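You operate a simulated robot arm through the tools that you are given. There is no shell and no other tool.

Carry out the task below with a simulated robot arm. There is one attempt and no reset: what you move stays moved.

TASK
Check the cube press with the grey block and save the result.
Fine: block on the slide, slide in, load knob on CHECK, press GO, then SAVE when the display asks; leave the block inside. Set down upright: grey block.
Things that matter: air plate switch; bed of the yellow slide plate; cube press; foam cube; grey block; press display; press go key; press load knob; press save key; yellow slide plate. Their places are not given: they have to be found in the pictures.

The check looks at the end state, three seconds after you hand in, the way a careful person would. Anything else that was tipped, shoved, dropped, spilled or broken makes it a failure.

THE ROBOT
A 5-joint arm with a two-finger parallel gripper, fixed in place. Base frame: the origin is at the foot of the arm, x ahead of it, y to its left, z up; the work surface is at about z = 820. Units: mm, degrees, N and s.
It reaches about 1134 mm from its shoulder. Its first joint turns from -149.0 to 149.0 degrees. Payload 1.57 kg.
The tool frame sits at the grasp point between the pads (the TCP): z along the fingers, y along the line on which they close. The tips reach 30 mm beyond it. The gripper opens to 110 mm. The fingers are 24 mm wide and 12 mm thick; the gripper's body (48 by 112 mm) begins 78 mm behind the TCP.
Orientation is told as [roll, pitch, yaw] about the base's x, y, z axes, in that order, counted from this pose: with the fingers straight down and closing along the base's y, the tool's x points along the base's -x, its y along +y and its z along -z.

THE INTERFACE
- The arm moves only by the tool nudge_tool. Its argument "deltas" is a list of rows, each an object (a shift or turn left out is 0, a gripper value left out holds the last) with "dp": the shift along the tool's x, y, z in mm, a list of three; "turn": the turn, a rotation vector about the tool's x, y, z in degrees, a list of three. In form: [{"dp": [tx, ty, tz], "turn": [ax, ay, az]}, ...]. A call has 1 to 20 rows; each row shifts and turns the commanded pose from where the row before left it, along the tool's axes as they then stand. "jaw" is the finger opening in mm, from 0 to 110, set as the call begins (left out, the last holds). A row lasts 0.2 s, in which the tool goes at most 50 mm and 8.6 degrees; a call with a longer step from one row to the next is refused whole, and so is a gripper value outside its range. Where a pose cannot be reached the arm comes as near as it can. A force on the tool above 40 N (or 10 N above the force at the start of the call, whichever is more), or a blocked arm, ends the call early, and 0.2 s more pass. Each finger travels about 153 mm/s and halts on what it meets, pressing with about 24 N; the grip force reading is that of the motor and also rises with nothing between the fingers. The clock runs only during rows and for 0.2 s after the last one: add rows that do not move to give the fingers time. It gives the time, the measured TCP pose, the force on the tool (base axes), the opening and the grip force at its end, in the units of the frame above (readings bear some noise), with the torque about the TCP (base axes, N m) and any sound that the robot's microphone picked up.
- Cameras (640 x 400 px; columns grow to the right, rows downward): "scene" is fixed at [398.7, -497.1, 1569.2]; the picture's right is [-0.82, -0.57, 0.00], its down [-0.56, 0.81, -0.19] and it looks along [0.11, -0.16, -0.98] (base axes); focal length 374 px, centre (320, 200). "wrist" rides on the gripper at [70, 16, -141] in the tool frame; the picture's right is [-0.23, 0.97, 0.00], its down [-0.86, -0.20, -0.48] and it looks along [-0.47, -0.11, 0.88] (tool axes); focal length 222 px, centre (320, 200).
- grab_frame(camera): a new picture of that camera. No time passes.
- lift_body(by): slides the trunk up (or, below 0, down) by that many mm; the arm rides with it, the base frame stays. It gives what a move gives, with no picture.
- measure_at(camera, pixels): there is no depth. For up to 12 entries [column, row, z] of the newest picture of that camera ("zoom" is the newest enlarged one), the place [x, y] in the base frame at which the ray of that pixel passes the height z, good to about 3 mm. No time passes.
- inspect(camera, box): a new picture of the part [left, top, right, bottom] of that camera's present view, enlarged. No time passes.
- hand_in(): hands the job in; it is judged then, once.

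Open the gripper and draw the arm clear of the work before you hand the job in, unless the task says otherwise.

The tools are called by a JSON object that holds its "op" and its "data". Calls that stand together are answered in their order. nudge_tool: Moves the arm, as the interface text tells. Its arguments: {"type":"object","properties":{"deltas":{"type":"array"},"jaw":{"type":"number"}},"required":["deltas"]} The other tools are called the same way: lift_body (by) slides the trunk up or down; grab_frame (camera) takes a picture; measure_at (camera, pixels) gives the place at which the rays of pixels pass given heights; inspect (camera, box) takes an enlarged picture of a part of a camera's view; hand_in () hands the job in.

At the start:

```text
time: 0.0
ee_pos: [352.2, -474.4, 1171.0]
orientation: [0.0, 0.0, 0.0]
contact_force: [0.8, -0.1, 0.1]
moment: [-0.03, -0.07, 0.01]
gripper_width: 109.9
grip_force: 0.0
trunk travel left (down, up): [-904.0, 66.0]
```

scene: 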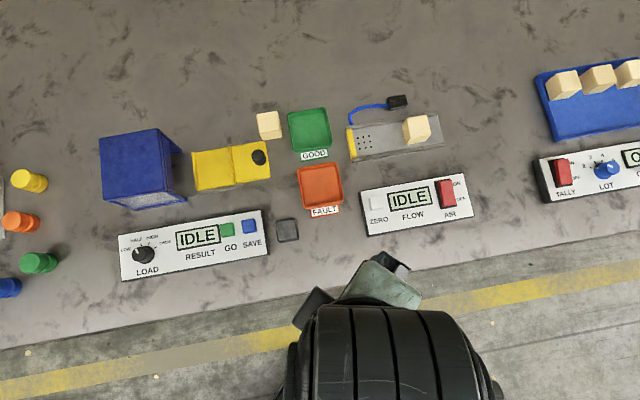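
wrist: 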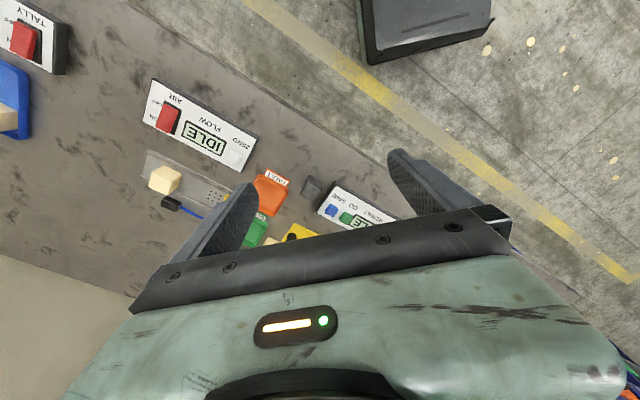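

The scene shows the blue cube press (~140,170), yellow slide plate (~230,165), grey block (~287,229) and the press panel (~195,245). I'll enlarge those areas.

{"op": "inspect", "data": {"camera": "scene", "box": [90, 110, 290, 235]}}

{"op": "inspect", "data": {"camera": "scene", "box": [110, 195, 310, 320]}}

{"op": "measure_at", "data": {"camera": "scene", "pixels": [[276, 219, 850], [296, 218, 850], [299, 240, 850], [278, 242, 850], [192, 152, 830], [268, 141, 830], [271, 178, 830], [197, 191, 830], [143, 255, 840], [226, 229, 840], [249, 226, 840], [259, 157, 840]]}}

```text
3.20 times, centred on (190, 172) of scene
```

zoom: 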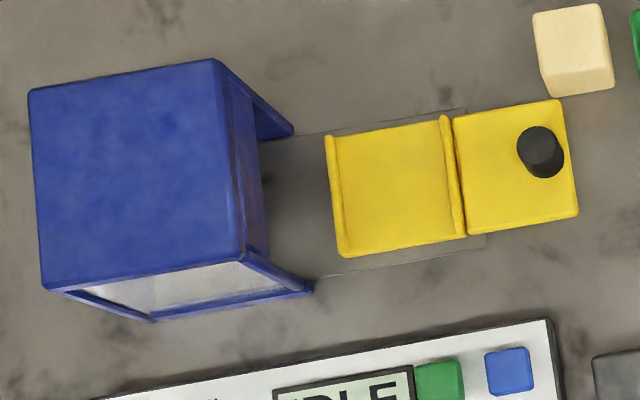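

```text
3.20 times, centred on (210, 258) of scene
```

zoom: 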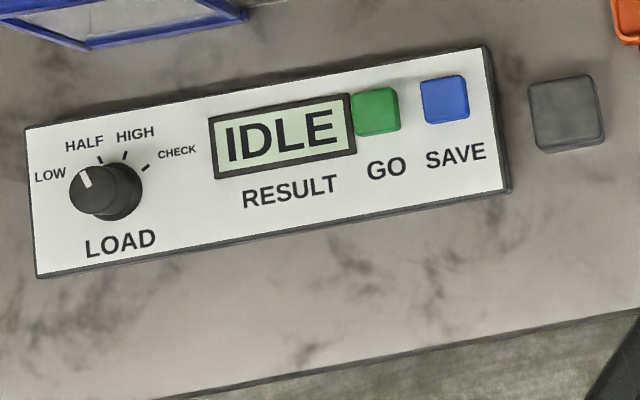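

```text
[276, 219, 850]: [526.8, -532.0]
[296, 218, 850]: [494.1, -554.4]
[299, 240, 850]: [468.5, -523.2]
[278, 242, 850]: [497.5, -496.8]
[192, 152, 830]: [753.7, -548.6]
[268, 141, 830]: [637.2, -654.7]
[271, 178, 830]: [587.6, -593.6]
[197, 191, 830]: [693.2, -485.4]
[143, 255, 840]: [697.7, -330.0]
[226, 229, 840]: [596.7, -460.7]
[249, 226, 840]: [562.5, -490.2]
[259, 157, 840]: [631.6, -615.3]
```

The block is a ~40 mm grey cube near (497,-527), turned about 40°, and the press's slide runs along roughly 41°. I'll yaw the tool by +41° and move above the block for a closer view.

{"op": "nudge_tool", "data": {"deltas": [{"turn": [0, 0, -8.2]}, {"turn": [0, 0, -8.2]}, {"turn": [0, 0, -8.2]}, {"turn": [0, 0, -8.2]}, {"turn": [0, 0, -8.2]}, {"dp": [-15.4, -27.4, 24]}, {"dp": [-15.4, -27.4, 24]}, {"dp": [-15.4, -27.4, 24]}, {"dp": [-15.4, -27.4, 24]}, {"dp": [-15.4, -27.4, 24]}, {}]}}

{"op": "grab_frame", "data": {"camera": "wrist"}}

{"op": "grab_frame", "data": {"camera": "scene"}}

```text
time: 2.4
ee_pos: [499.3, -526.9, 1171.3]
orientation: [0.0, 0.0, 41.0]
contact_force: [-0.6, -0.3, 0.2]
moment: [-0.01, -0.02, 0.04]
gripper_width: 109.7
grip_force: 0.0
out of reach, approached as far as the arm can: row 6, 7, 8, 9, 10
trunk travel left (down, up): [-904.0, 66.0]
```

```text
taken
```

wrist: 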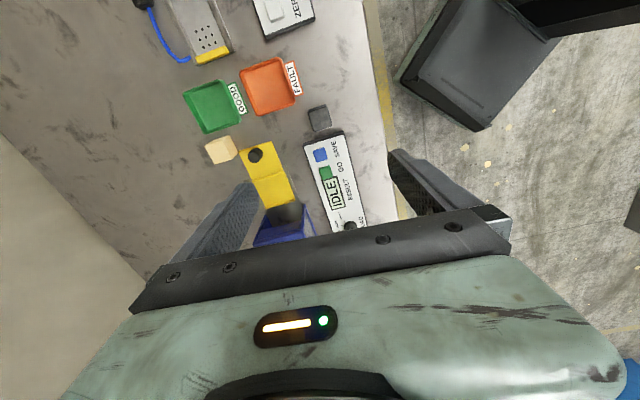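

```text
taken
```

scene: 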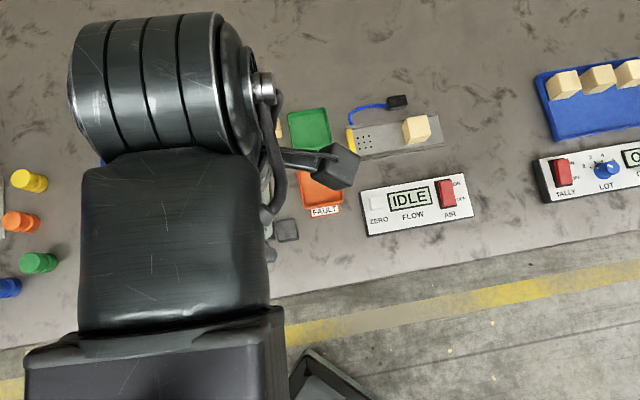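

The tool reached x,y but couldn't go below z≈1171 with the trunk this high, so I'll lower the trunk by 130 mm and view again.

{"op": "lift_body", "data": {"by": -130}}

{"op": "grab_frame", "data": {"camera": "wrist"}}

{"op": "grab_frame", "data": {"camera": "scene"}}

```text
time: 4.0
ee_pos: [499.9, -525.8, 1040.9]
orientation: [-0.1, 0.1, 41.0]
contact_force: [-0.1, -0.1, -0.2]
moment: [0.0, -0.01, 0.04]
gripper_width: 109.8
grip_force: 0.0
trunk travel left (down, up): [-774.0, 196.0]
```

```text
taken
```

wrist: 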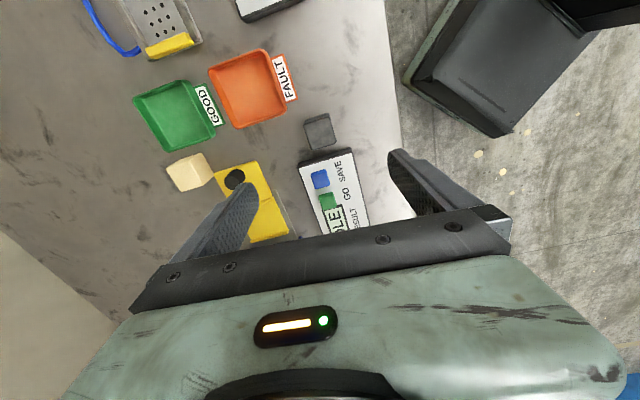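

```text
taken
```

scene: 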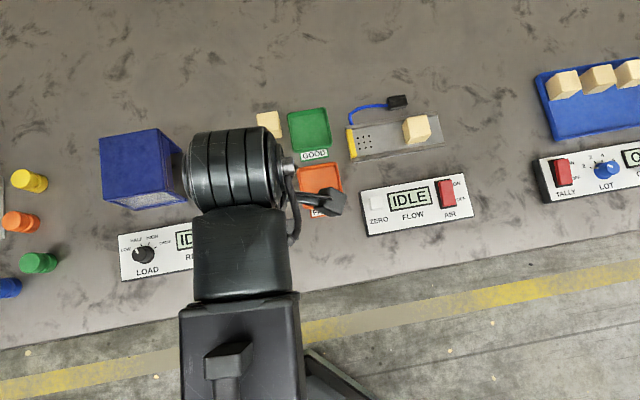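

Now the block is at (319,131) in the wrist picture. I'll enlarge that region and measure corners in both cameras.

{"op": "inspect", "data": {"camera": "wrist", "box": [260, 90, 380, 165]}}

{"op": "inspect", "data": {"camera": "wrist", "box": [160, 140, 320, 240]}}

```text
5.33 times, centred on (320, 128) of wrist
```

zoom: 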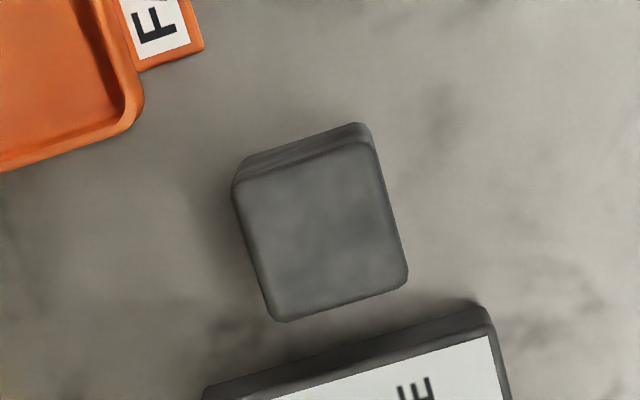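

```text
4.00 times, centred on (240, 190) of wrist
```

zoom: 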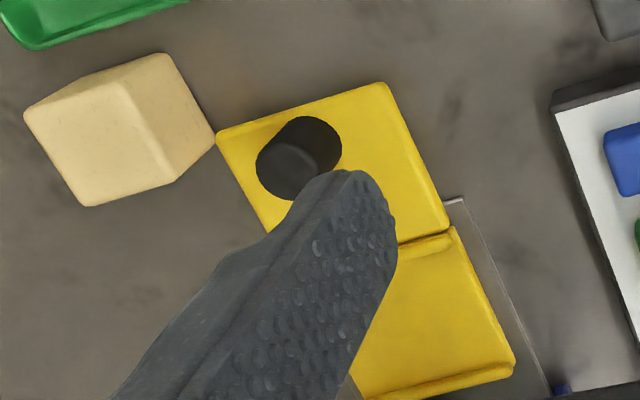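

I compare the block's top-centre estimate from both cameras at different heights to find the block's height and position.

{"op": "measure_at", "data": {"camera": "scene", "pixels": [[286.2, 229.6, 850], [286.2, 229.6, 860], [286.2, 229.6, 870]]}}

{"op": "measure_at", "data": {"camera": "wrist", "pixels": [[320.2, 133.6, 840], [320.2, 133.6, 850], [320.2, 133.6, 860], [320.2, 133.6, 870], [303.9, 124.6, 860], [329.8, 116.8, 860], [336.3, 143, 860], [310.9, 150.5, 860], [327.5, 113.8, 820]]}}

```text
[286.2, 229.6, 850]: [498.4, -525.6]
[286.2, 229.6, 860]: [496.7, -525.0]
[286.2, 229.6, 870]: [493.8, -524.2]
```

```text
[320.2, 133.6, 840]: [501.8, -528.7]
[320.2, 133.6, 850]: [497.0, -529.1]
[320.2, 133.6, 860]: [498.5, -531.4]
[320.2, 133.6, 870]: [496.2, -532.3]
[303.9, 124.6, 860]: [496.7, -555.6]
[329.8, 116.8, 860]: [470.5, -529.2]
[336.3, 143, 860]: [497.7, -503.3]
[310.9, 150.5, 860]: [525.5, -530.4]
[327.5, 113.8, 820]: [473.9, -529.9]
```

Block centre is about (497.5,-528) with side ~39 mm. Now I measure long edges of the panel and plate for a precise yaw.

{"op": "measure_at", "data": {"camera": "scene", "pixels": [[117.8, 236.1, 840], [261.6, 210.2, 840], [268.8, 254.3, 840], [121.6, 282.1, 840], [193.1, 152.3, 832], [265.6, 140.8, 832], [197.8, 189.8, 832], [270.6, 177.3, 832], [171.3, 153.3, 822], [235.3, 143.3, 822], [188.4, 196.4, 822], [241.6, 186.1, 822]]}}

{"op": "grab_frame", "data": {"camera": "scene"}}

```text
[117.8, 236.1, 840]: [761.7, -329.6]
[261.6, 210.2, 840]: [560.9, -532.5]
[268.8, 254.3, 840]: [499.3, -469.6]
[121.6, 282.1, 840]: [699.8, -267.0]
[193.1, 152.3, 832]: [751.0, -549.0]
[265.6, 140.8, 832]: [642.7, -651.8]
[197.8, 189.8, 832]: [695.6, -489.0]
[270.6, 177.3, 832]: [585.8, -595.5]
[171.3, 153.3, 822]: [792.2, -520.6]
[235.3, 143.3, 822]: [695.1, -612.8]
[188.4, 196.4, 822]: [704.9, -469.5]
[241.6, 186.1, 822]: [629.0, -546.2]
```

```text
taken
```

scene: 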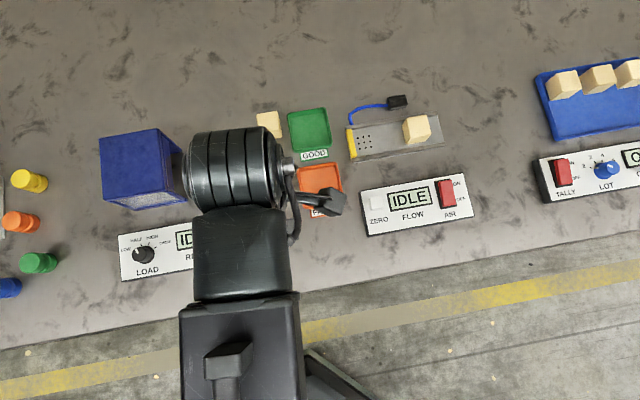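

The panel and slide are yawed about 44–45°, parallel to the block. I turn the tool to 44.5° and narrow the jaw to 75 mm, checking whether a small descent works here.

{"op": "nudge_tool", "data": {"deltas": [{"turn": [0, 0, -3.5]}, {"dp": [0, 0, 20]}, {"dp": [0, 0, 20]}, {}], "jaw": 75}}

```text
time: 5.0
ee_pos: [499.9, -527.2, 1041.2]
orientation: [0.0, 0.0, 44.6]
contact_force: [-0.4, -0.5, -0.8]
moment: [0.01, -0.02, -0.01]
gripper_width: 75.1
grip_force: 0.1
out of reach, approached as far as the arm can: row 2, 3
trunk travel left (down, up): [-774.0, 196.0]
```

Descent is limited by the arm's geometry, so I'll raise the tool 120 mm relative to the trunk while lowering the trunk.

{"op": "nudge_tool", "data": {"deltas": [{"dp": [0, 0, -40]}, {"dp": [0, 0, -40]}, {"dp": [0, 0, -40]}, {"dp": [0, 0, -40]}, {}]}}

{"op": "lift_body", "data": {"by": -250}}

{"op": "nudge_tool", "data": {"deltas": [{"dp": [0, 0, 10]}, {}]}}

{"op": "grab_frame", "data": {"camera": "wrist"}}

{"op": "grab_frame", "data": {"camera": "scene"}}

```text
time: 6.2
ee_pos: [500.0, -526.5, 1042.1]
orientation: [0.0, 0.0, 44.5]
contact_force: [-0.3, 0.1, 0.6]
moment: [-0.02, -0.01, 0.0]
gripper_width: 74.7
grip_force: 0.0
out of reach, approached as far as the arm can: row 1, 2, 3, 4
trunk travel left (down, up): [-774.0, 196.0]
```

```text
time: 8.0
ee_pos: [496.7, -523.8, 850.6]
orientation: [0.0, 0.0, 44.4]
contact_force: [-3.8, 4.2, 48.2]
moment: [0.68, 0.42, -0.01]
gripper_width: 70.7
grip_force: 0.0
trunk travel left (down, up): [-580.0, 390.0]
stopped: the force on the tool passed its limit at 165 N (the readings are from after the stop); the commanded pose is now the measured one
```

```text
time: 8.6
ee_pos: [497.6, -526.6, 849.8]
orientation: [-0.1, 0.0, 44.6]
contact_force: [1.9, -2.3, 62.4]
moment: [1.71, 1.56, -0.21]
gripper_width: 71.5
grip_force: 0.0
out of reach, approached as far as the arm can: row 1
trunk travel left (down, up): [-580.0, 390.0]
stopped in row 2: the force on the tool passed its limit at 63 N (the readings are from after the stop); the commanded pose is now the measured one
```

```text
taken
```

wrist: 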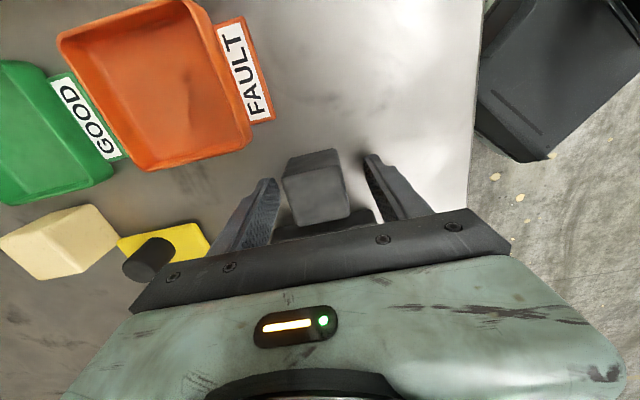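

```text
taken
```

scene: 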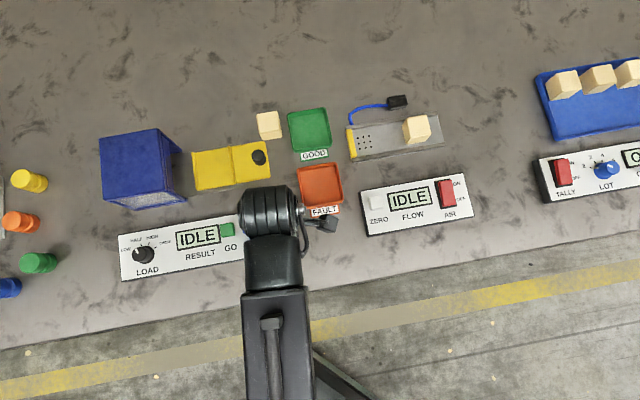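

My batching was a mistake: the tool couldn't rise, and the trunk lowered the fingertips to the table at z≈820. The block still stands untouched between the fingers at (318,185). I'll relieve the force by raising the trunk 6 mm.

{"op": "lift_body", "data": {"by": 6}}

```text
time: 9.2
ee_pos: [500.4, -527.3, 851.9]
orientation: [0.0, 0.1, 44.5]
contact_force: [-0.3, -0.1, 0.3]
moment: [0.02, 0.0, 0.02]
gripper_width: 75.1
grip_force: 0.1
trunk travel left (down, up): [-586.0, 384.0]
```

Contact force is gone at z≈852. I'll lift 3 mm, then check the block's position between the fingers in an enlarged view.

{"op": "nudge_tool", "data": {"deltas": [{"dp": [0, 0, -4]}, {}]}}

{"op": "inspect", "data": {"camera": "wrist", "box": [200, 120, 440, 270]}}

```text
time: 9.8
ee_pos: [500.6, -527.9, 853.1]
orientation: [0.2, -0.1, 44.4]
contact_force: [0.3, -0.2, -0.3]
moment: [-0.01, 0.01, 0.01]
gripper_width: 74.8
grip_force: 0.0
out of reach, approached as far as the arm can: row 1
trunk travel left (down, up): [-586.0, 384.0]
```

```text
2.67 times, centred on (320, 195) of wrist
```

zoom: 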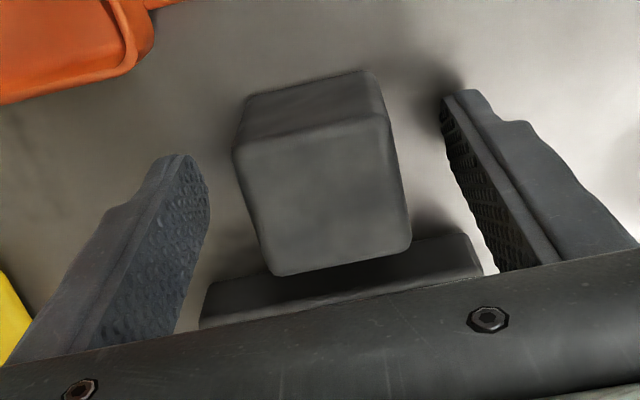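

I measure the block's top corners in this zoom to centre the grip.

{"op": "measure_at", "data": {"camera": "zoom", "pixels": [[235, 145, 860], [388, 115, 860], [411, 243, 860], [272, 275, 860], [375, 72, 820], [245, 97, 820]]}}

```text
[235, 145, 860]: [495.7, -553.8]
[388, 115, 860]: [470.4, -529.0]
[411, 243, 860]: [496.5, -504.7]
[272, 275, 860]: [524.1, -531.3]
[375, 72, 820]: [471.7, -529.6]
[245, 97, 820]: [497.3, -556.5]
```

The block's top is at z≈860, centre about (496.7,-529.7). I shift the tool by +4 along x, +1.5 along y, and close the fingers.

{"op": "nudge_tool", "data": {"deltas": [{"dp": [4, 1.5, -3]}, {}]}}

{"op": "nudge_tool", "data": {"deltas": [{}, {}, {}, {}], "jaw": 30}}

```text
time: 10.3
ee_pos: [496.1, -530.2, 852.8]
orientation: [0.1, 0.0, 44.5]
contact_force: [0.4, -0.5, 0.1]
moment: [-0.02, -0.03, -0.01]
gripper_width: 75.2
grip_force: 0.0
trunk travel left (down, up): [-586.0, 384.0]
```

```text
time: 11.3
ee_pos: [497.3, -530.4, 852.2]
orientation: [0.1, 0.0, 44.4]
contact_force: [-0.3, 0.6, -0.6]
moment: [-0.02, -0.05, 0.02]
gripper_width: 39.5
grip_force: 24.1
trunk travel left (down, up): [-586.0, 384.0]
```

The block is held at 39.5 mm width. Now raise it 120 mm with the arm.

{"op": "nudge_tool", "data": {"deltas": [{"dp": [0, 0, -15]}, {"dp": [0, 0, -35]}, {"dp": [0, 0, -35]}, {"dp": [0, 0, -35]}, {}]}}

```text
time: 12.6
ee_pos: [496.8, -529.9, 852.3]
orientation: [0.0, 0.0, 44.6]
contact_force: [-0.2, -0.8, 0.4]
moment: [-0.06, -0.03, 0.02]
gripper_width: 39.9
grip_force: 24.1
out of reach, approached as far as the arm can: row 1, 2, 3, 4
trunk travel left (down, up): [-586.0, 384.0]
```

The arm doesn't move vertically in this pose, so height seems to come from the trunk alone. I reset the commanded offset and raise with the trunk instead.

{"op": "nudge_tool", "data": {"deltas": [{"dp": [0, 0, 40]}, {"dp": [0, 0, 40]}, {"dp": [0, 0, 40]}, {}]}}

{"op": "lift_body", "data": {"by": 90}}

{"op": "grab_frame", "data": {"camera": "wrist"}}

{"op": "inspect", "data": {"camera": "scene", "box": [90, 110, 290, 235]}}

```text
time: 13.6
ee_pos: [494.9, -529.6, 852.9]
orientation: [0.1, 0.0, 44.6]
contact_force: [0.4, 0.2, 0.4]
moment: [-0.07, -0.01, 0.01]
gripper_width: 39.9
grip_force: 24.1
out of reach, approached as far as the arm can: row 1, 2, 3
trunk travel left (down, up): [-586.0, 384.0]
```

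```text
time: 14.8
ee_pos: [495.7, -529.5, 942.5]
orientation: [0.1, -0.1, 44.5]
contact_force: [-0.4, 0.3, -2.8]
moment: [0.0, 0.01, 0.0]
gripper_width: 39.8
grip_force: 23.9
trunk travel left (down, up): [-676.0, 294.0]
```

```text
taken
```

wrist: 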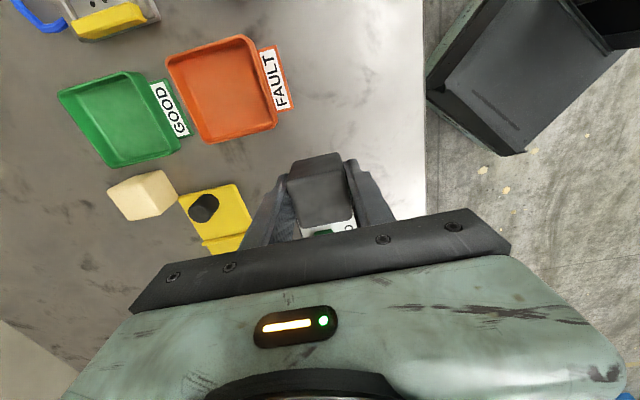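

```text
3.20 times, centred on (190, 172) of scene
```

zoom: 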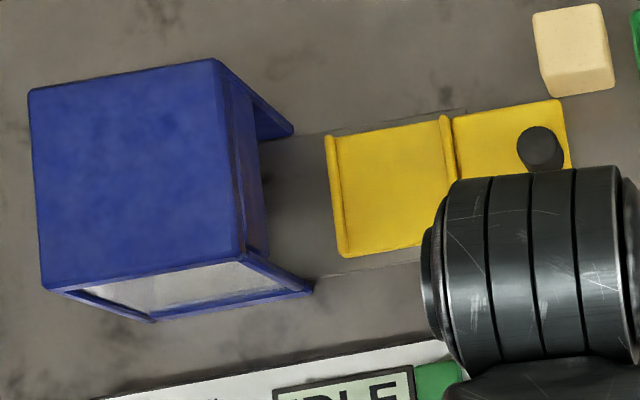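

The block is lifted cleanly. I measure the press, the bed centre and the handle candidates at several heights in the scene camera.

{"op": "measure_at", "data": {"camera": "scene", "pixels": [[138.4, 210.1, 820], [103.1, 200.1, 900], [103.1, 200.1, 930], [103.1, 200.1, 960], [166.6, 190.8, 930], [156.3, 127.6, 930], [187.5, 200.1, 820], [181.3, 150.1, 820], [214.1, 167.9, 825], [214.1, 167.9, 830], [258.8, 155.4, 850], [258.8, 155.4, 870]]}}

{"op": "inspect", "data": {"camera": "wrist", "box": [90, 150, 290, 275]}}

```text
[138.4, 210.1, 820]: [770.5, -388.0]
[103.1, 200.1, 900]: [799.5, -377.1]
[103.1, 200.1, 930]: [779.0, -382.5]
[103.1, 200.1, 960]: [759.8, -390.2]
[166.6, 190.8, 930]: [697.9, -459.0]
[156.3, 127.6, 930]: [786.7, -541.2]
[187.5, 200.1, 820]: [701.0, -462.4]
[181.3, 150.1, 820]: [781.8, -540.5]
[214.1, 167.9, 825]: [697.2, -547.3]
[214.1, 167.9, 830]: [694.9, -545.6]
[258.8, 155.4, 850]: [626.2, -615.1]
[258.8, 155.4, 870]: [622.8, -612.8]
```

```text
3.20 times, centred on (190, 212) of wrist
```

zoom: 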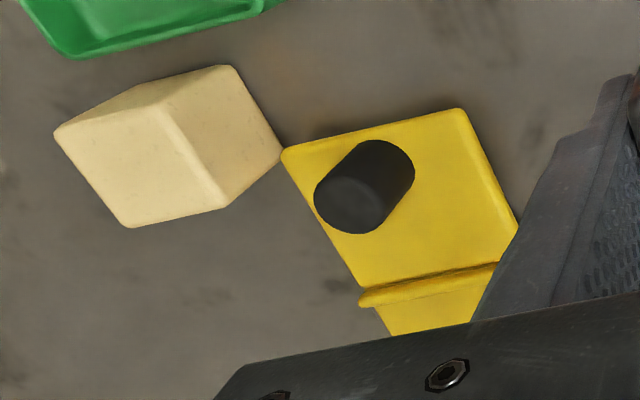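

Press top is ≈940, its front plane at u≈170 and its centre line v≈-879, matching the bed. I triangulate the handle top and plate corners from the wrist zoom.

{"op": "measure_at", "data": {"camera": "zoom", "pixels": [[349, 205, 850], [349, 205, 860], [349, 205, 870], [282, 152, 826], [282, 152, 832], [463, 108, 826], [463, 108, 832], [518, 215, 826], [518, 215, 832], [388, 172, 830]]}}

{"op": "measure_at", "data": {"camera": "scene", "pixels": [[265.6, 140.8, 826], [265.6, 140.8, 832], [270.6, 177.3, 826], [270.6, 177.3, 832], [258.4, 156, 850], [258.4, 156, 860], [258.4, 156, 870]]}}

```text
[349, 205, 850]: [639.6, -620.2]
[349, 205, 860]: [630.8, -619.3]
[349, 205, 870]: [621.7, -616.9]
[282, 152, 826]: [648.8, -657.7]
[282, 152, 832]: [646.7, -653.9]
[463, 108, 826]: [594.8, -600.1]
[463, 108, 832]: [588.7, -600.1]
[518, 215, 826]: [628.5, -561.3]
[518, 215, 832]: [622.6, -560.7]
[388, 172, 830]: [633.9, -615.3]
```

```text
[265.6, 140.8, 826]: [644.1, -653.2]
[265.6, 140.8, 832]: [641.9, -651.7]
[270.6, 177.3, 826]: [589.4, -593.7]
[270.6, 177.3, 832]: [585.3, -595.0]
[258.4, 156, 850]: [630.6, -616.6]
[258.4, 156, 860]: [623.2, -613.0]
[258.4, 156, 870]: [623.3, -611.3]
```

Handle top is at about (625,-615, 865) and the plate top at z≈833. I move the held block above the bed centre near (696,-546.5), stopping to look.

{"op": "nudge_tool", "data": {"deltas": [{"dp": [-26.2, -30.5, 0]}, {"dp": [-26.2, -30.5, 0]}, {"dp": [-26.2, -30.5, 0]}, {"dp": [-26.2, -30.5, 0]}, {"dp": [-26.2, -30.5, 0]}, {}, {}]}}

{"op": "grab_frame", "data": {"camera": "wrist"}}

{"op": "inspect", "data": {"camera": "scene", "box": [90, 85, 330, 235]}}

```text
time: 16.4
ee_pos: [696.3, -545.1, 941.9]
orientation: [0.0, 0.0, 44.5]
contact_force: [-0.3, 0.2, -2.1]
moment: [0.03, 0.01, 0.0]
gripper_width: 39.9
grip_force: 24.1
trunk travel left (down, up): [-676.0, 294.0]
```

```text
taken
```

wrist: 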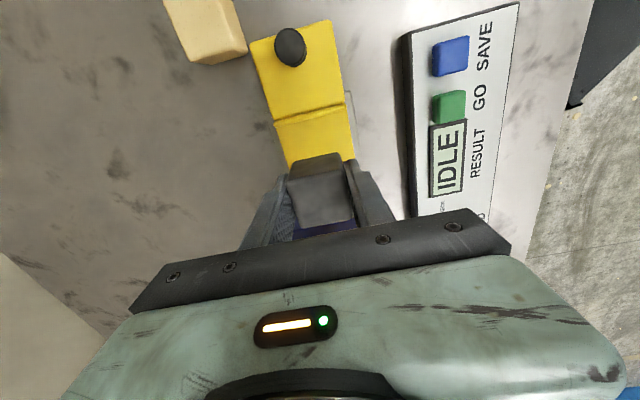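

```text
2.67 times, centred on (210, 160) of scene
```

zoom: 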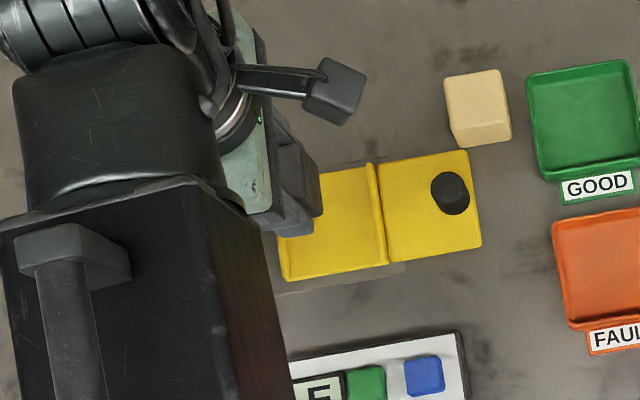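

The block hangs near the bed. I enlarge the wrist view to measure the ridges and plate edges against the block.

{"op": "inspect", "data": {"camera": "wrist", "box": [220, 15, 420, 140]}}

{"op": "inspect", "data": {"camera": "wrist", "box": [240, 100, 400, 250]}}

```text
3.20 times, centred on (320, 78) of wrist
```

zoom: 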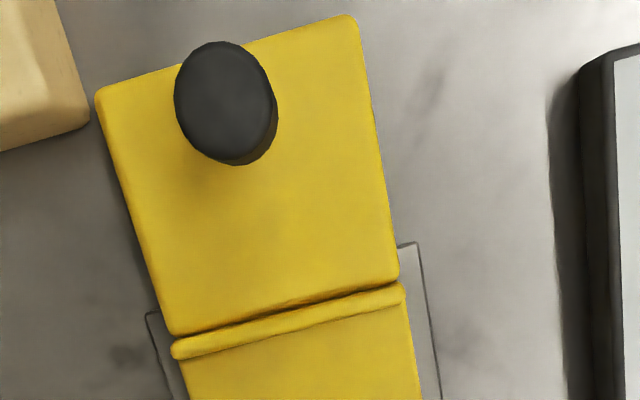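

```text
2.67 times, centred on (320, 175) of wrist
```

zoom: 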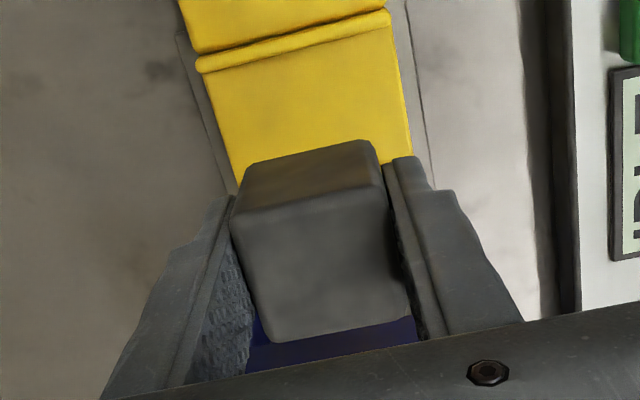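

I measure the ridge, bed sides, and the block's lower rear edge (z≈910) in this zoom.

{"op": "measure_at", "data": {"camera": "zoom", "pixels": [[197, 65, 838], [388, 18, 838], [215, 120, 830], [404, 100, 830], [228, 163, 830], [413, 152, 830], [247, 165, 909.5], [370, 140, 909.5], [232, 225, 949.5], [385, 190, 949.5], [410, 315, 949.5], [275, 340, 949.5]]}}

{"op": "measure_at", "data": {"camera": "scene", "pixels": [[194.7, 152.3, 836], [198.4, 189.2, 836], [229.1, 146.1, 836], [234.4, 182.9, 836]]}}

```text
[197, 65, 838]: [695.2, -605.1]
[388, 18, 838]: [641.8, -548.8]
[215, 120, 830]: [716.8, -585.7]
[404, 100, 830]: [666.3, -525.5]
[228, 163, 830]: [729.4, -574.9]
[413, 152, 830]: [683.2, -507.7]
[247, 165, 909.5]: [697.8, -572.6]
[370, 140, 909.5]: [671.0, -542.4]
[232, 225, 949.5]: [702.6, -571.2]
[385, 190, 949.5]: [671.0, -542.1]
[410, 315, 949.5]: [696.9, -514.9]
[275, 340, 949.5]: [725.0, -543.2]
```

```text
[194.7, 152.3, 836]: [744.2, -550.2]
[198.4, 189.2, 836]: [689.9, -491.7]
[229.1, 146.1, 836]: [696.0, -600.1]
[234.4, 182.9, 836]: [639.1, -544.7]
```

Bed centre is at u≈102.5, v≈-878, and the block is at u≈108.5, v≈-878. I shift 5.5 mm along tool +x and lower the trunk 70 mm.

{"op": "nudge_tool", "data": {"deltas": [{"dp": [5.5, 0, 0]}, {}]}}

{"op": "lift_body", "data": {"by": -70}}

{"op": "inspect", "data": {"camera": "wrist", "box": [220, 90, 420, 240]}}

```text
time: 17.0
ee_pos: [692.3, -550.5, 942.2]
orientation: [0.0, 0.0, 44.6]
contact_force: [0.0, 0.4, -2.5]
moment: [0.01, 0.02, -0.02]
gripper_width: 39.8
grip_force: 24.2
trunk travel left (down, up): [-676.0, 294.0]
```

```text
time: 18.1
ee_pos: [692.7, -550.5, 873.0]
orientation: [0.1, 0.1, 44.5]
contact_force: [-0.1, 0.0, -2.1]
moment: [0.0, 0.0, -0.03]
gripper_width: 39.9
grip_force: 23.8
trunk travel left (down, up): [-606.0, 364.0]
```

```text
2.67 times, centred on (320, 165) of wrist
```

zoom: 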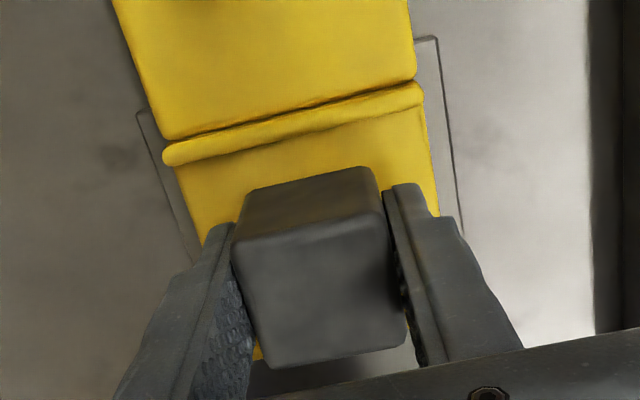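

Block bottom is at about 840.5, just above the bed. I lower in small steps, watching the force.

{"op": "lift_body", "data": {"by": -5}}

{"op": "lift_body", "data": {"by": -2}}

```text
time: 18.6
ee_pos: [691.4, -549.8, 866.5]
orientation: [0.1, -0.1, 44.5]
contact_force: [0.2, -0.7, -2.3]
moment: [0.02, -0.01, 0.0]
gripper_width: 39.7
grip_force: 23.9
trunk travel left (down, up): [-601.0, 369.0]
```

```text
time: 19.1
ee_pos: [691.3, -550.7, 866.6]
orientation: [0.1, 0.0, 44.5]
contact_force: [0.2, 0.1, -2.6]
moment: [0.02, -0.03, -0.02]
gripper_width: 40.2
grip_force: 24.4
trunk travel left (down, up): [-599.0, 371.0]
```

The weight reading is still about -2.4 N, so no contact yet. I continue down in 1.5 mm steps.

{"op": "lift_body", "data": {"by": -1.5}}

{"op": "lift_body", "data": {"by": -1}}

```text
time: 19.6
ee_pos: [692.3, -550.4, 864.9]
orientation: [0.0, -0.1, 44.5]
contact_force: [4.0, -2.7, 8.2]
moment: [-0.02, 0.0, 0.01]
gripper_width: 39.9
grip_force: 23.9
trunk travel left (down, up): [-597.0, 373.0]
```

```text
time: 20.2
ee_pos: [692.1, -550.2, 864.3]
orientation: [-0.1, 0.0, 44.5]
contact_force: [5.4, -6.1, 19.0]
moment: [-0.06, -0.09, -0.01]
gripper_width: 40.1
grip_force: 24.4
trunk travel left (down, up): [-596.0, 374.0]
```

Contact: 19 N, so the block is on the bed (z≈832). I back up 1 mm to relieve and open the jaw to 58 mm.

{"op": "lift_body", "data": {"by": 1}}

{"op": "nudge_tool", "data": {"deltas": [{}, {}, {}], "jaw": 58}}

{"op": "inspect", "data": {"camera": "wrist", "box": [220, 90, 420, 240]}}

```text
time: 20.7
ee_pos: [691.0, -550.6, 863.8]
orientation: [0.0, 0.0, 44.4]
contact_force: [1.6, -1.9, 6.9]
moment: [-0.15, -0.2, 0.01]
gripper_width: 39.8
grip_force: 23.9
trunk travel left (down, up): [-597.0, 373.0]
```

```text
time: 21.5
ee_pos: [692.4, -550.3, 864.2]
orientation: [0.1, -0.1, 44.6]
contact_force: [0.6, -0.3, -0.6]
moment: [-0.01, 0.01, 0.02]
gripper_width: 57.8
grip_force: 0.0
trunk travel left (down, up): [-597.0, 373.0]
```

```text
2.67 times, centred on (320, 165) of wrist
```

zoom: 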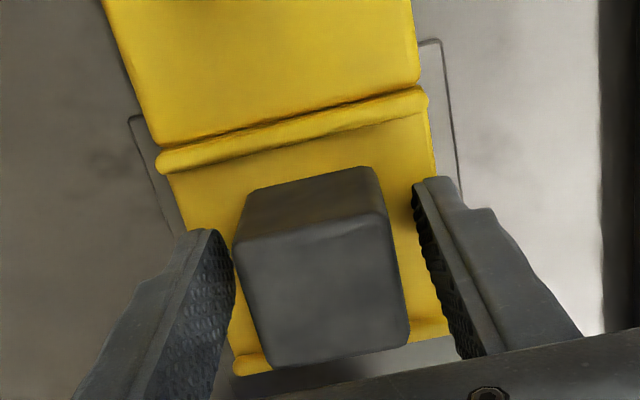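

The block stands on the bed between the ridges. I raise the trunk 90 mm and look at it.

{"op": "lift_body", "data": {"by": 90}}

{"op": "grab_frame", "data": {"camera": "wrist"}}

{"op": "inspect", "data": {"camera": "wrist", "box": [220, 15, 420, 220]}}

```text
time: 22.7
ee_pos: [692.9, -550.6, 954.1]
orientation: [0.0, 0.0, 44.5]
contact_force: [-0.9, 0.2, 0.0]
moment: [0.05, -0.02, 0.01]
gripper_width: 58.1
grip_force: 0.2
trunk travel left (down, up): [-687.0, 283.0]
```

```text
taken
```

wrist: 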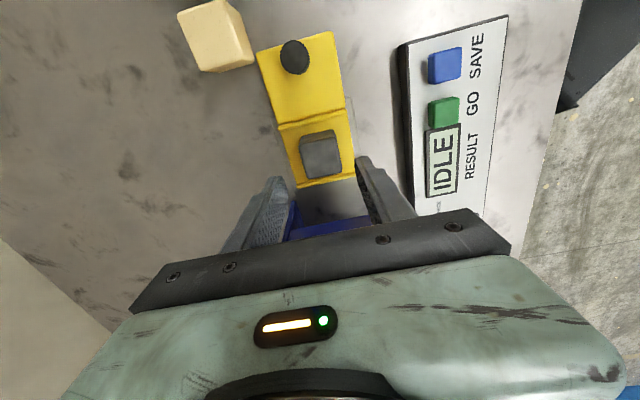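

```text
1.95 times, centred on (320, 118) of wrist
```

zoom: 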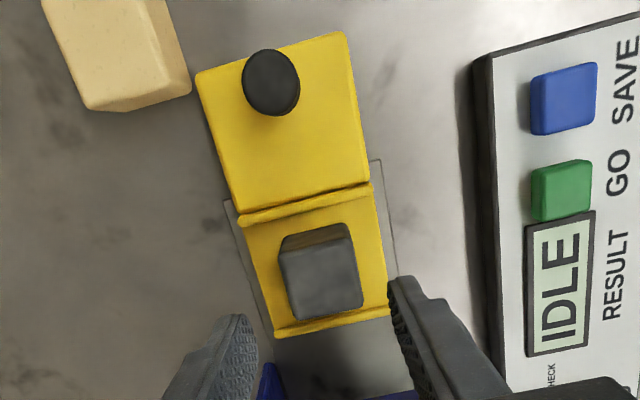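

The block sits well on the bed. Next I measure the handle's top from this view to grip it.

{"op": "measure_at", "data": {"camera": "zoom", "pixels": [[270, 80, 860], [270, 80, 865], [270, 80, 870], [243, 80, 865], [298, 78, 865]]}}

{"op": "inspect", "data": {"camera": "scene", "box": [190, 110, 310, 200]}}

```text
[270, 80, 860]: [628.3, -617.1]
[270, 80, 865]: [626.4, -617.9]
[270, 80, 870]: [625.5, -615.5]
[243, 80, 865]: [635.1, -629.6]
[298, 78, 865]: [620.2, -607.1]
```

```text
4.44 times, centred on (250, 155) of scene
```

zoom: 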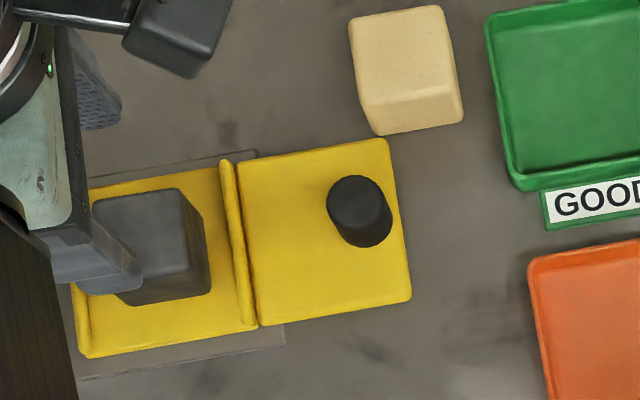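

The foam cube stands close to the handle, so I measure its near corners for finger clearance.

{"op": "measure_at", "data": {"camera": "zoom", "pixels": [[380, 135, 820], [462, 120, 820], [366, 100, 860], [457, 87, 860], [348, 22, 860], [357, 203, 865], [366, 222, 833], [390, 140, 833], [411, 300, 833]]}}

```text
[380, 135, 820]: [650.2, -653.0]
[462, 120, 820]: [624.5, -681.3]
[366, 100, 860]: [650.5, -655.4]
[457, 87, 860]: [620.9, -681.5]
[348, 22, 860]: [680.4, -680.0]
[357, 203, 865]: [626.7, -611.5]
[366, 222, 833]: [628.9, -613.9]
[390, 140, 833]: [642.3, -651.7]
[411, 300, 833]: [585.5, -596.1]
```

Clearance to the foam cube is about 11 mm with a 44 mm opening. I move above the handle at (626.5,-614) and look.

{"op": "nudge_tool", "data": {"deltas": [{"dp": [31, 0.2, 0]}, {"dp": [31, 0.2, 0]}, {"dp": [30, 0.2, 0]}, {}, {}], "jaw": 44}}

{"op": "inspect", "data": {"camera": "wrist", "box": [200, 60, 420, 230]}}

```text
time: 23.9
ee_pos: [627.8, -613.5, 954.3]
orientation: [0.1, -0.1, 44.5]
contact_force: [0.8, -0.2, -0.5]
moment: [-0.03, 0.0, 0.01]
gripper_width: 43.9
grip_force: 0.0
trunk travel left (down, up): [-687.0, 283.0]
```

```text
2.35 times, centred on (310, 145) of wrist
```

zoom: 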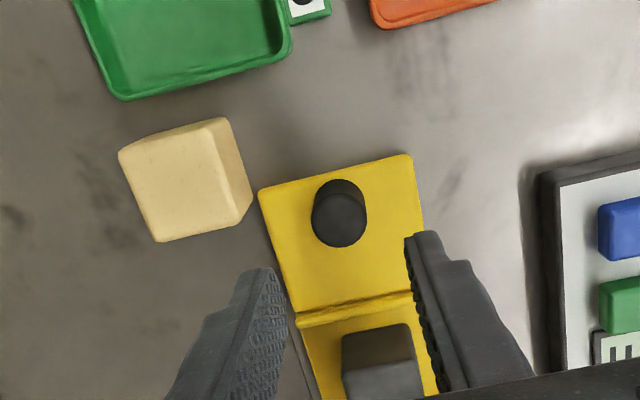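

I check the handle position once more against the tool.

{"op": "measure_at", "data": {"camera": "zoom", "pixels": [[340, 217, 865], [338, 190, 835], [250, 190, 825], [245, 170, 860], [228, 120, 820]]}}

{"op": "lift_body", "data": {"by": -45}}

{"op": "inspect", "data": {"camera": "wrist", "box": [200, 60, 440, 240]}}

```text
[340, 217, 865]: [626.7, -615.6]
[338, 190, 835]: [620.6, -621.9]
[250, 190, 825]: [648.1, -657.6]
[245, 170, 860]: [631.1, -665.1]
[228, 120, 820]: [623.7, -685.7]
```

```text
time: 24.8
ee_pos: [628.9, -614.1, 908.9]
orientation: [0.1, 0.0, 44.5]
contact_force: [0.5, 0.6, -0.4]
moment: [-0.01, -0.02, 0.0]
gripper_width: 44.1
grip_force: 0.1
trunk travel left (down, up): [-642.0, 328.0]
```

```text
2.22 times, centred on (320, 150) of wrist
```

zoom: 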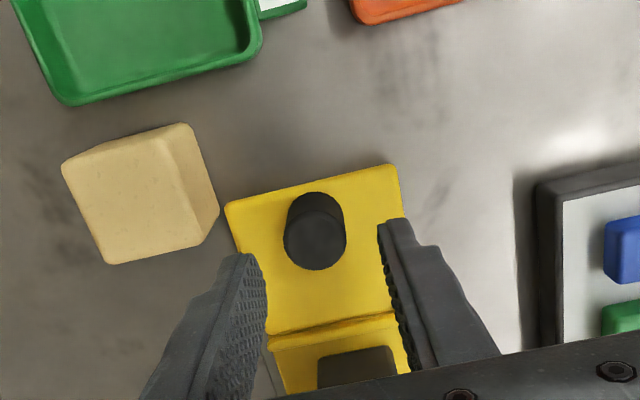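

The handle is centred between the fingers. I lower 40 mm to TCP z≈869 (tips 6 mm above the plate).

{"op": "lift_body", "data": {"by": -40}}

{"op": "inspect", "data": {"camera": "wrist", "box": [200, 60, 440, 240]}}

```text
time: 25.6
ee_pos: [628.1, -613.8, 868.9]
orientation: [0.1, 0.1, 44.5]
contact_force: [-0.5, -0.4, 1.0]
moment: [0.01, 0.02, 0.03]
gripper_width: 44.1
grip_force: 0.2
trunk travel left (down, up): [-602.0, 368.0]
```

```text
2.22 times, centred on (320, 150) of wrist
```

zoom: 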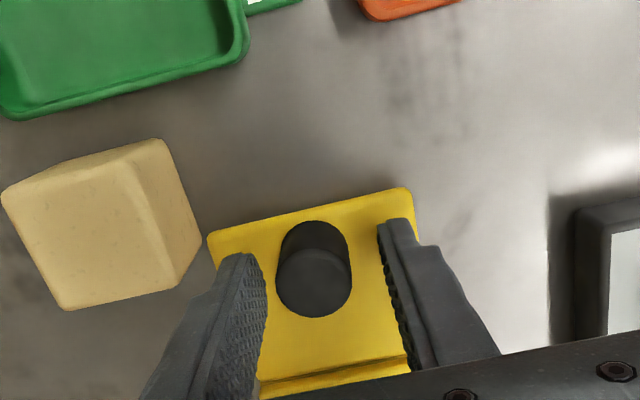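

The fingers straddle the handle properly. I close on it.

{"op": "nudge_tool", "data": {"deltas": [{}, {}, {}, {}], "jaw": 15}}

```text
time: 26.6
ee_pos: [630.5, -614.9, 868.7]
orientation: [-0.2, 0.0, 44.6]
contact_force: [20.4, -20.8, 19.8]
moment: [-0.08, -0.02, 0.03]
gripper_width: 25.4
grip_force: 37.2
trunk travel left (down, up): [-602.0, 368.0]
```

Gripped at 25.4 mm but with a ~29 N side force toward tool -y, so I shift the command 1.5 mm that way to relax it.

{"op": "nudge_tool", "data": {"deltas": [{"dp": [0, -1.5, 0]}, {}, {}]}}

```text
time: 27.4
ee_pos: [629.0, -615.3, 868.9]
orientation: [0.1, 0.0, 44.4]
contact_force: [8.4, -8.7, 7.3]
moment: [-0.66, -0.66, 0.03]
gripper_width: 25.6
grip_force: 36.7
trunk travel left (down, up): [-602.0, 368.0]
```

Force is down to ~12 N. Now I slide toward the press (tool -x), starting with a short stretch to feel resistance.

{"op": "nudge_tool", "data": {"deltas": [{"dp": [-5, -0.3, 0]}, {"dp": [-5, 0, 0]}, {"dp": [-5, 0, 0]}, {}]}}

{"op": "inspect", "data": {"camera": "scene", "box": [90, 85, 330, 235]}}

```text
time: 28.4
ee_pos: [640.4, -604.8, 869.3]
orientation: [0.3, 0.0, 44.5]
contact_force: [-9.3, 10.0, -10.7]
moment: [-0.29, -0.09, 0.0]
gripper_width: 25.5
grip_force: 37.2
trunk travel left (down, up): [-602.0, 368.0]
```

```text
2.67 times, centred on (210, 160) of scene
```

zoom: 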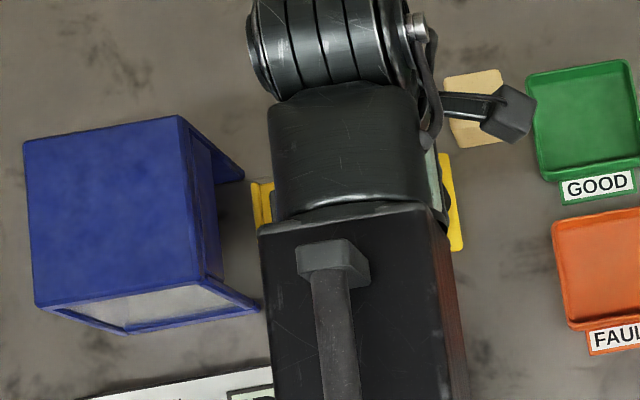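

The plate is moving with the tool (its left ridge now at ~(262,205) in the zoom). I correct tool y slightly and continue inward.

{"op": "nudge_tool", "data": {"deltas": [{"dp": [-4, 0.9, 0]}, {"dp": [-6, 0, 0]}, {"dp": [-6, 0, 0]}, {"dp": [-6, 0, 0]}, {"dp": [-6, 0, 0]}, {}]}}

```text
time: 29.8
ee_pos: [659.8, -584.3, 869.0]
orientation: [0.1, 0.0, 44.5]
contact_force: [-5.6, 5.7, -9.4]
moment: [-0.18, -0.22, 0.02]
gripper_width: 25.6
grip_force: 36.4
trunk travel left (down, up): [-602.0, 368.0]
```

About 44 mm travelled with low force; I keep going another 50 mm.

{"op": "nudge_tool", "data": {"deltas": [{"dp": [-6, 0.4, 0]}, {"dp": [-6, 0, 0]}, {"dp": [-6, 0, 0]}, {"dp": [-6, 0, 0]}, {"dp": [-6, 0, 0]}, {"dp": [-6, 0, 0]}, {"dp": [-6, 0, 0]}, {"dp": [-6, 0, 0]}, {}]}}

{"op": "inspect", "data": {"camera": "wrist", "box": [160, 40, 480, 240]}}

{"op": "inspect", "data": {"camera": "scene", "box": [90, 85, 330, 235]}}

```text
time: 31.8
ee_pos: [695.3, -548.7, 868.7]
orientation: [-0.1, 0.0, 44.6]
contact_force: [17.4, -16.9, 17.2]
moment: [-0.19, 0.16, 0.09]
gripper_width: 25.5
grip_force: 36.6
trunk travel left (down, up): [-602.0, 368.0]
```

```text
2.00 times, centred on (320, 140) of wrist
```

zoom: 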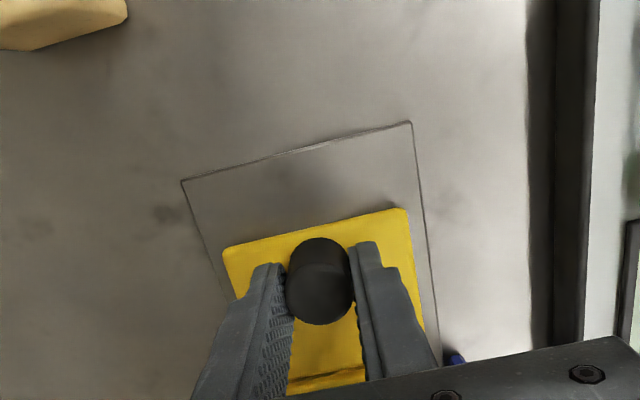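

```text
2.67 times, centred on (210, 160) of scene
```

zoom: 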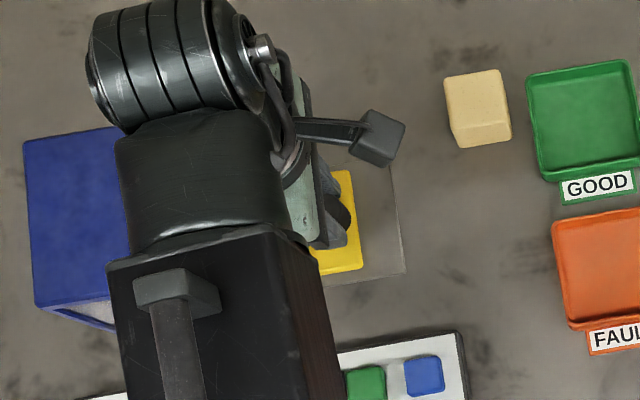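

Travel is 94 mm. I ease tool y by -0.8 and continue slowly, expecting an end stop.

{"op": "nudge_tool", "data": {"deltas": [{"dp": [-3, -0.8, 0]}, {"dp": [-3, 0, 0]}, {"dp": [-3, 0, 0]}, {"dp": [-3, 0, 0]}, {}]}}

```text
time: 33.0
ee_pos: [702.5, -542.2, 868.1]
orientation: [0.0, 0.1, 44.5]
contact_force: [11.2, -13.2, 10.0]
moment: [-0.55, -0.59, -0.06]
gripper_width: 25.3
grip_force: 37.0
trunk travel left (down, up): [-602.0, 368.0]
```

{"op": "nudge_tool", "data": {"deltas": [{"dp": [-3, -0.5, 0]}, {"dp": [-3, 0, 0]}, {"dp": [-3, 0, 0]}, {}]}}

```text
time: 34.0
ee_pos: [708.3, -535.9, 869.7]
orientation: [0.1, 0.0, 44.6]
contact_force: [3.4, -0.5, 1.2]
moment: [-0.39, -0.4, 0.03]
gripper_width: 25.4
grip_force: 36.9
trunk travel left (down, up): [-602.0, 368.0]
```

Still free at ~112 mm of travel; I continue toward the stop, still watching the force along the slide.

{"op": "nudge_tool", "data": {"deltas": [{"dp": [-2, 0, 0]}, {"dp": [-2, 0, 0]}, {"dp": [-2, 0, 0]}, {}]}}

{"op": "inspect", "data": {"camera": "wrist", "box": [160, 40, 480, 240]}}

```text
time: 35.0
ee_pos: [710.7, -534.3, 867.8]
orientation: [0.2, 0.0, 44.4]
contact_force: [-23.0, 5.3, -18.1]
moment: [-0.19, -0.04, -0.01]
gripper_width: 25.6
grip_force: 37.0
trunk travel left (down, up): [-602.0, 368.0]
```

```text
2.00 times, centred on (320, 140) of wrist
```

zoom: 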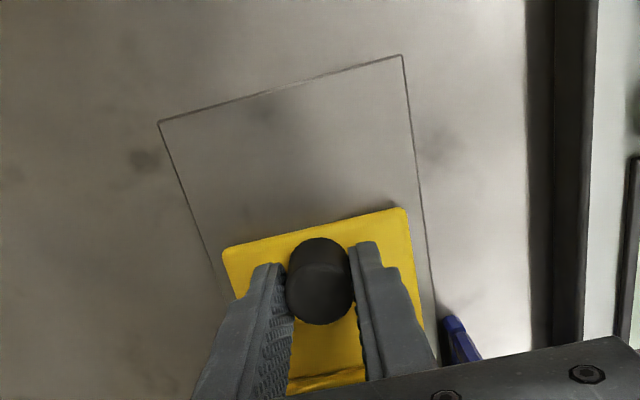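

Resistance along the slide is now ~12 N at 115 mm travel, likely the end stop. I push 1.5 mm more to confirm and ensure it's seated.

{"op": "nudge_tool", "data": {"deltas": [{"dp": [-0.8, 0.8, 0]}, {"dp": [-0.8, 0, 0]}, {}]}}

```text
time: 35.8
ee_pos: [712.1, -531.7, 869.6]
orientation: [0.2, 0.1, 44.5]
contact_force: [-33.5, -3.3, -16.5]
moment: [-0.4, 0.28, 0.07]
gripper_width: 25.5
grip_force: 36.9
trunk travel left (down, up): [-602.0, 368.0]
```

Force rose to ~26 N without travel, so it's at the end stop. I relax 2 mm and open the fingers.

{"op": "nudge_tool", "data": {"deltas": [{"dp": [1.8, 0, 0]}, {}]}}

{"op": "nudge_tool", "data": {"deltas": [{}, {}, {}], "jaw": 46}}

{"op": "inspect", "data": {"camera": "wrist", "box": [160, 40, 480, 240]}}

```text
time: 36.4
ee_pos: [710.9, -534.0, 869.9]
orientation: [0.2, 0.0, 44.4]
contact_force: [-25.0, -2.3, -12.0]
moment: [-0.85, 0.74, 0.02]
gripper_width: 25.7
grip_force: 36.7
trunk travel left (down, up): [-602.0, 368.0]
```

```text
time: 37.2
ee_pos: [713.7, -532.7, 868.7]
orientation: [-0.1, 0.0, 44.4]
contact_force: [0.3, 0.3, 0.3]
moment: [0.05, 0.0, -0.01]
gripper_width: 46.0
grip_force: 0.0
trunk travel left (down, up): [-602.0, 368.0]
```

```text
2.00 times, centred on (320, 140) of wrist
```

zoom: 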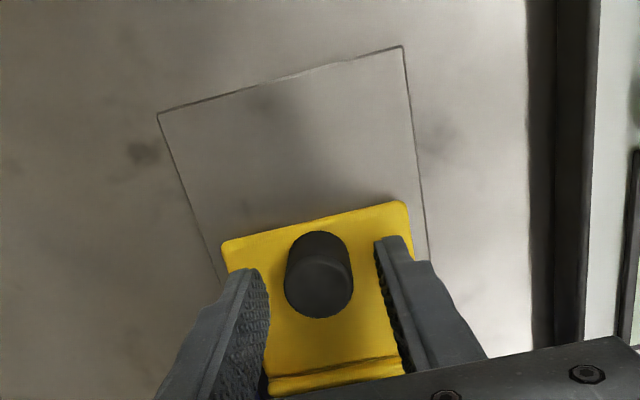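

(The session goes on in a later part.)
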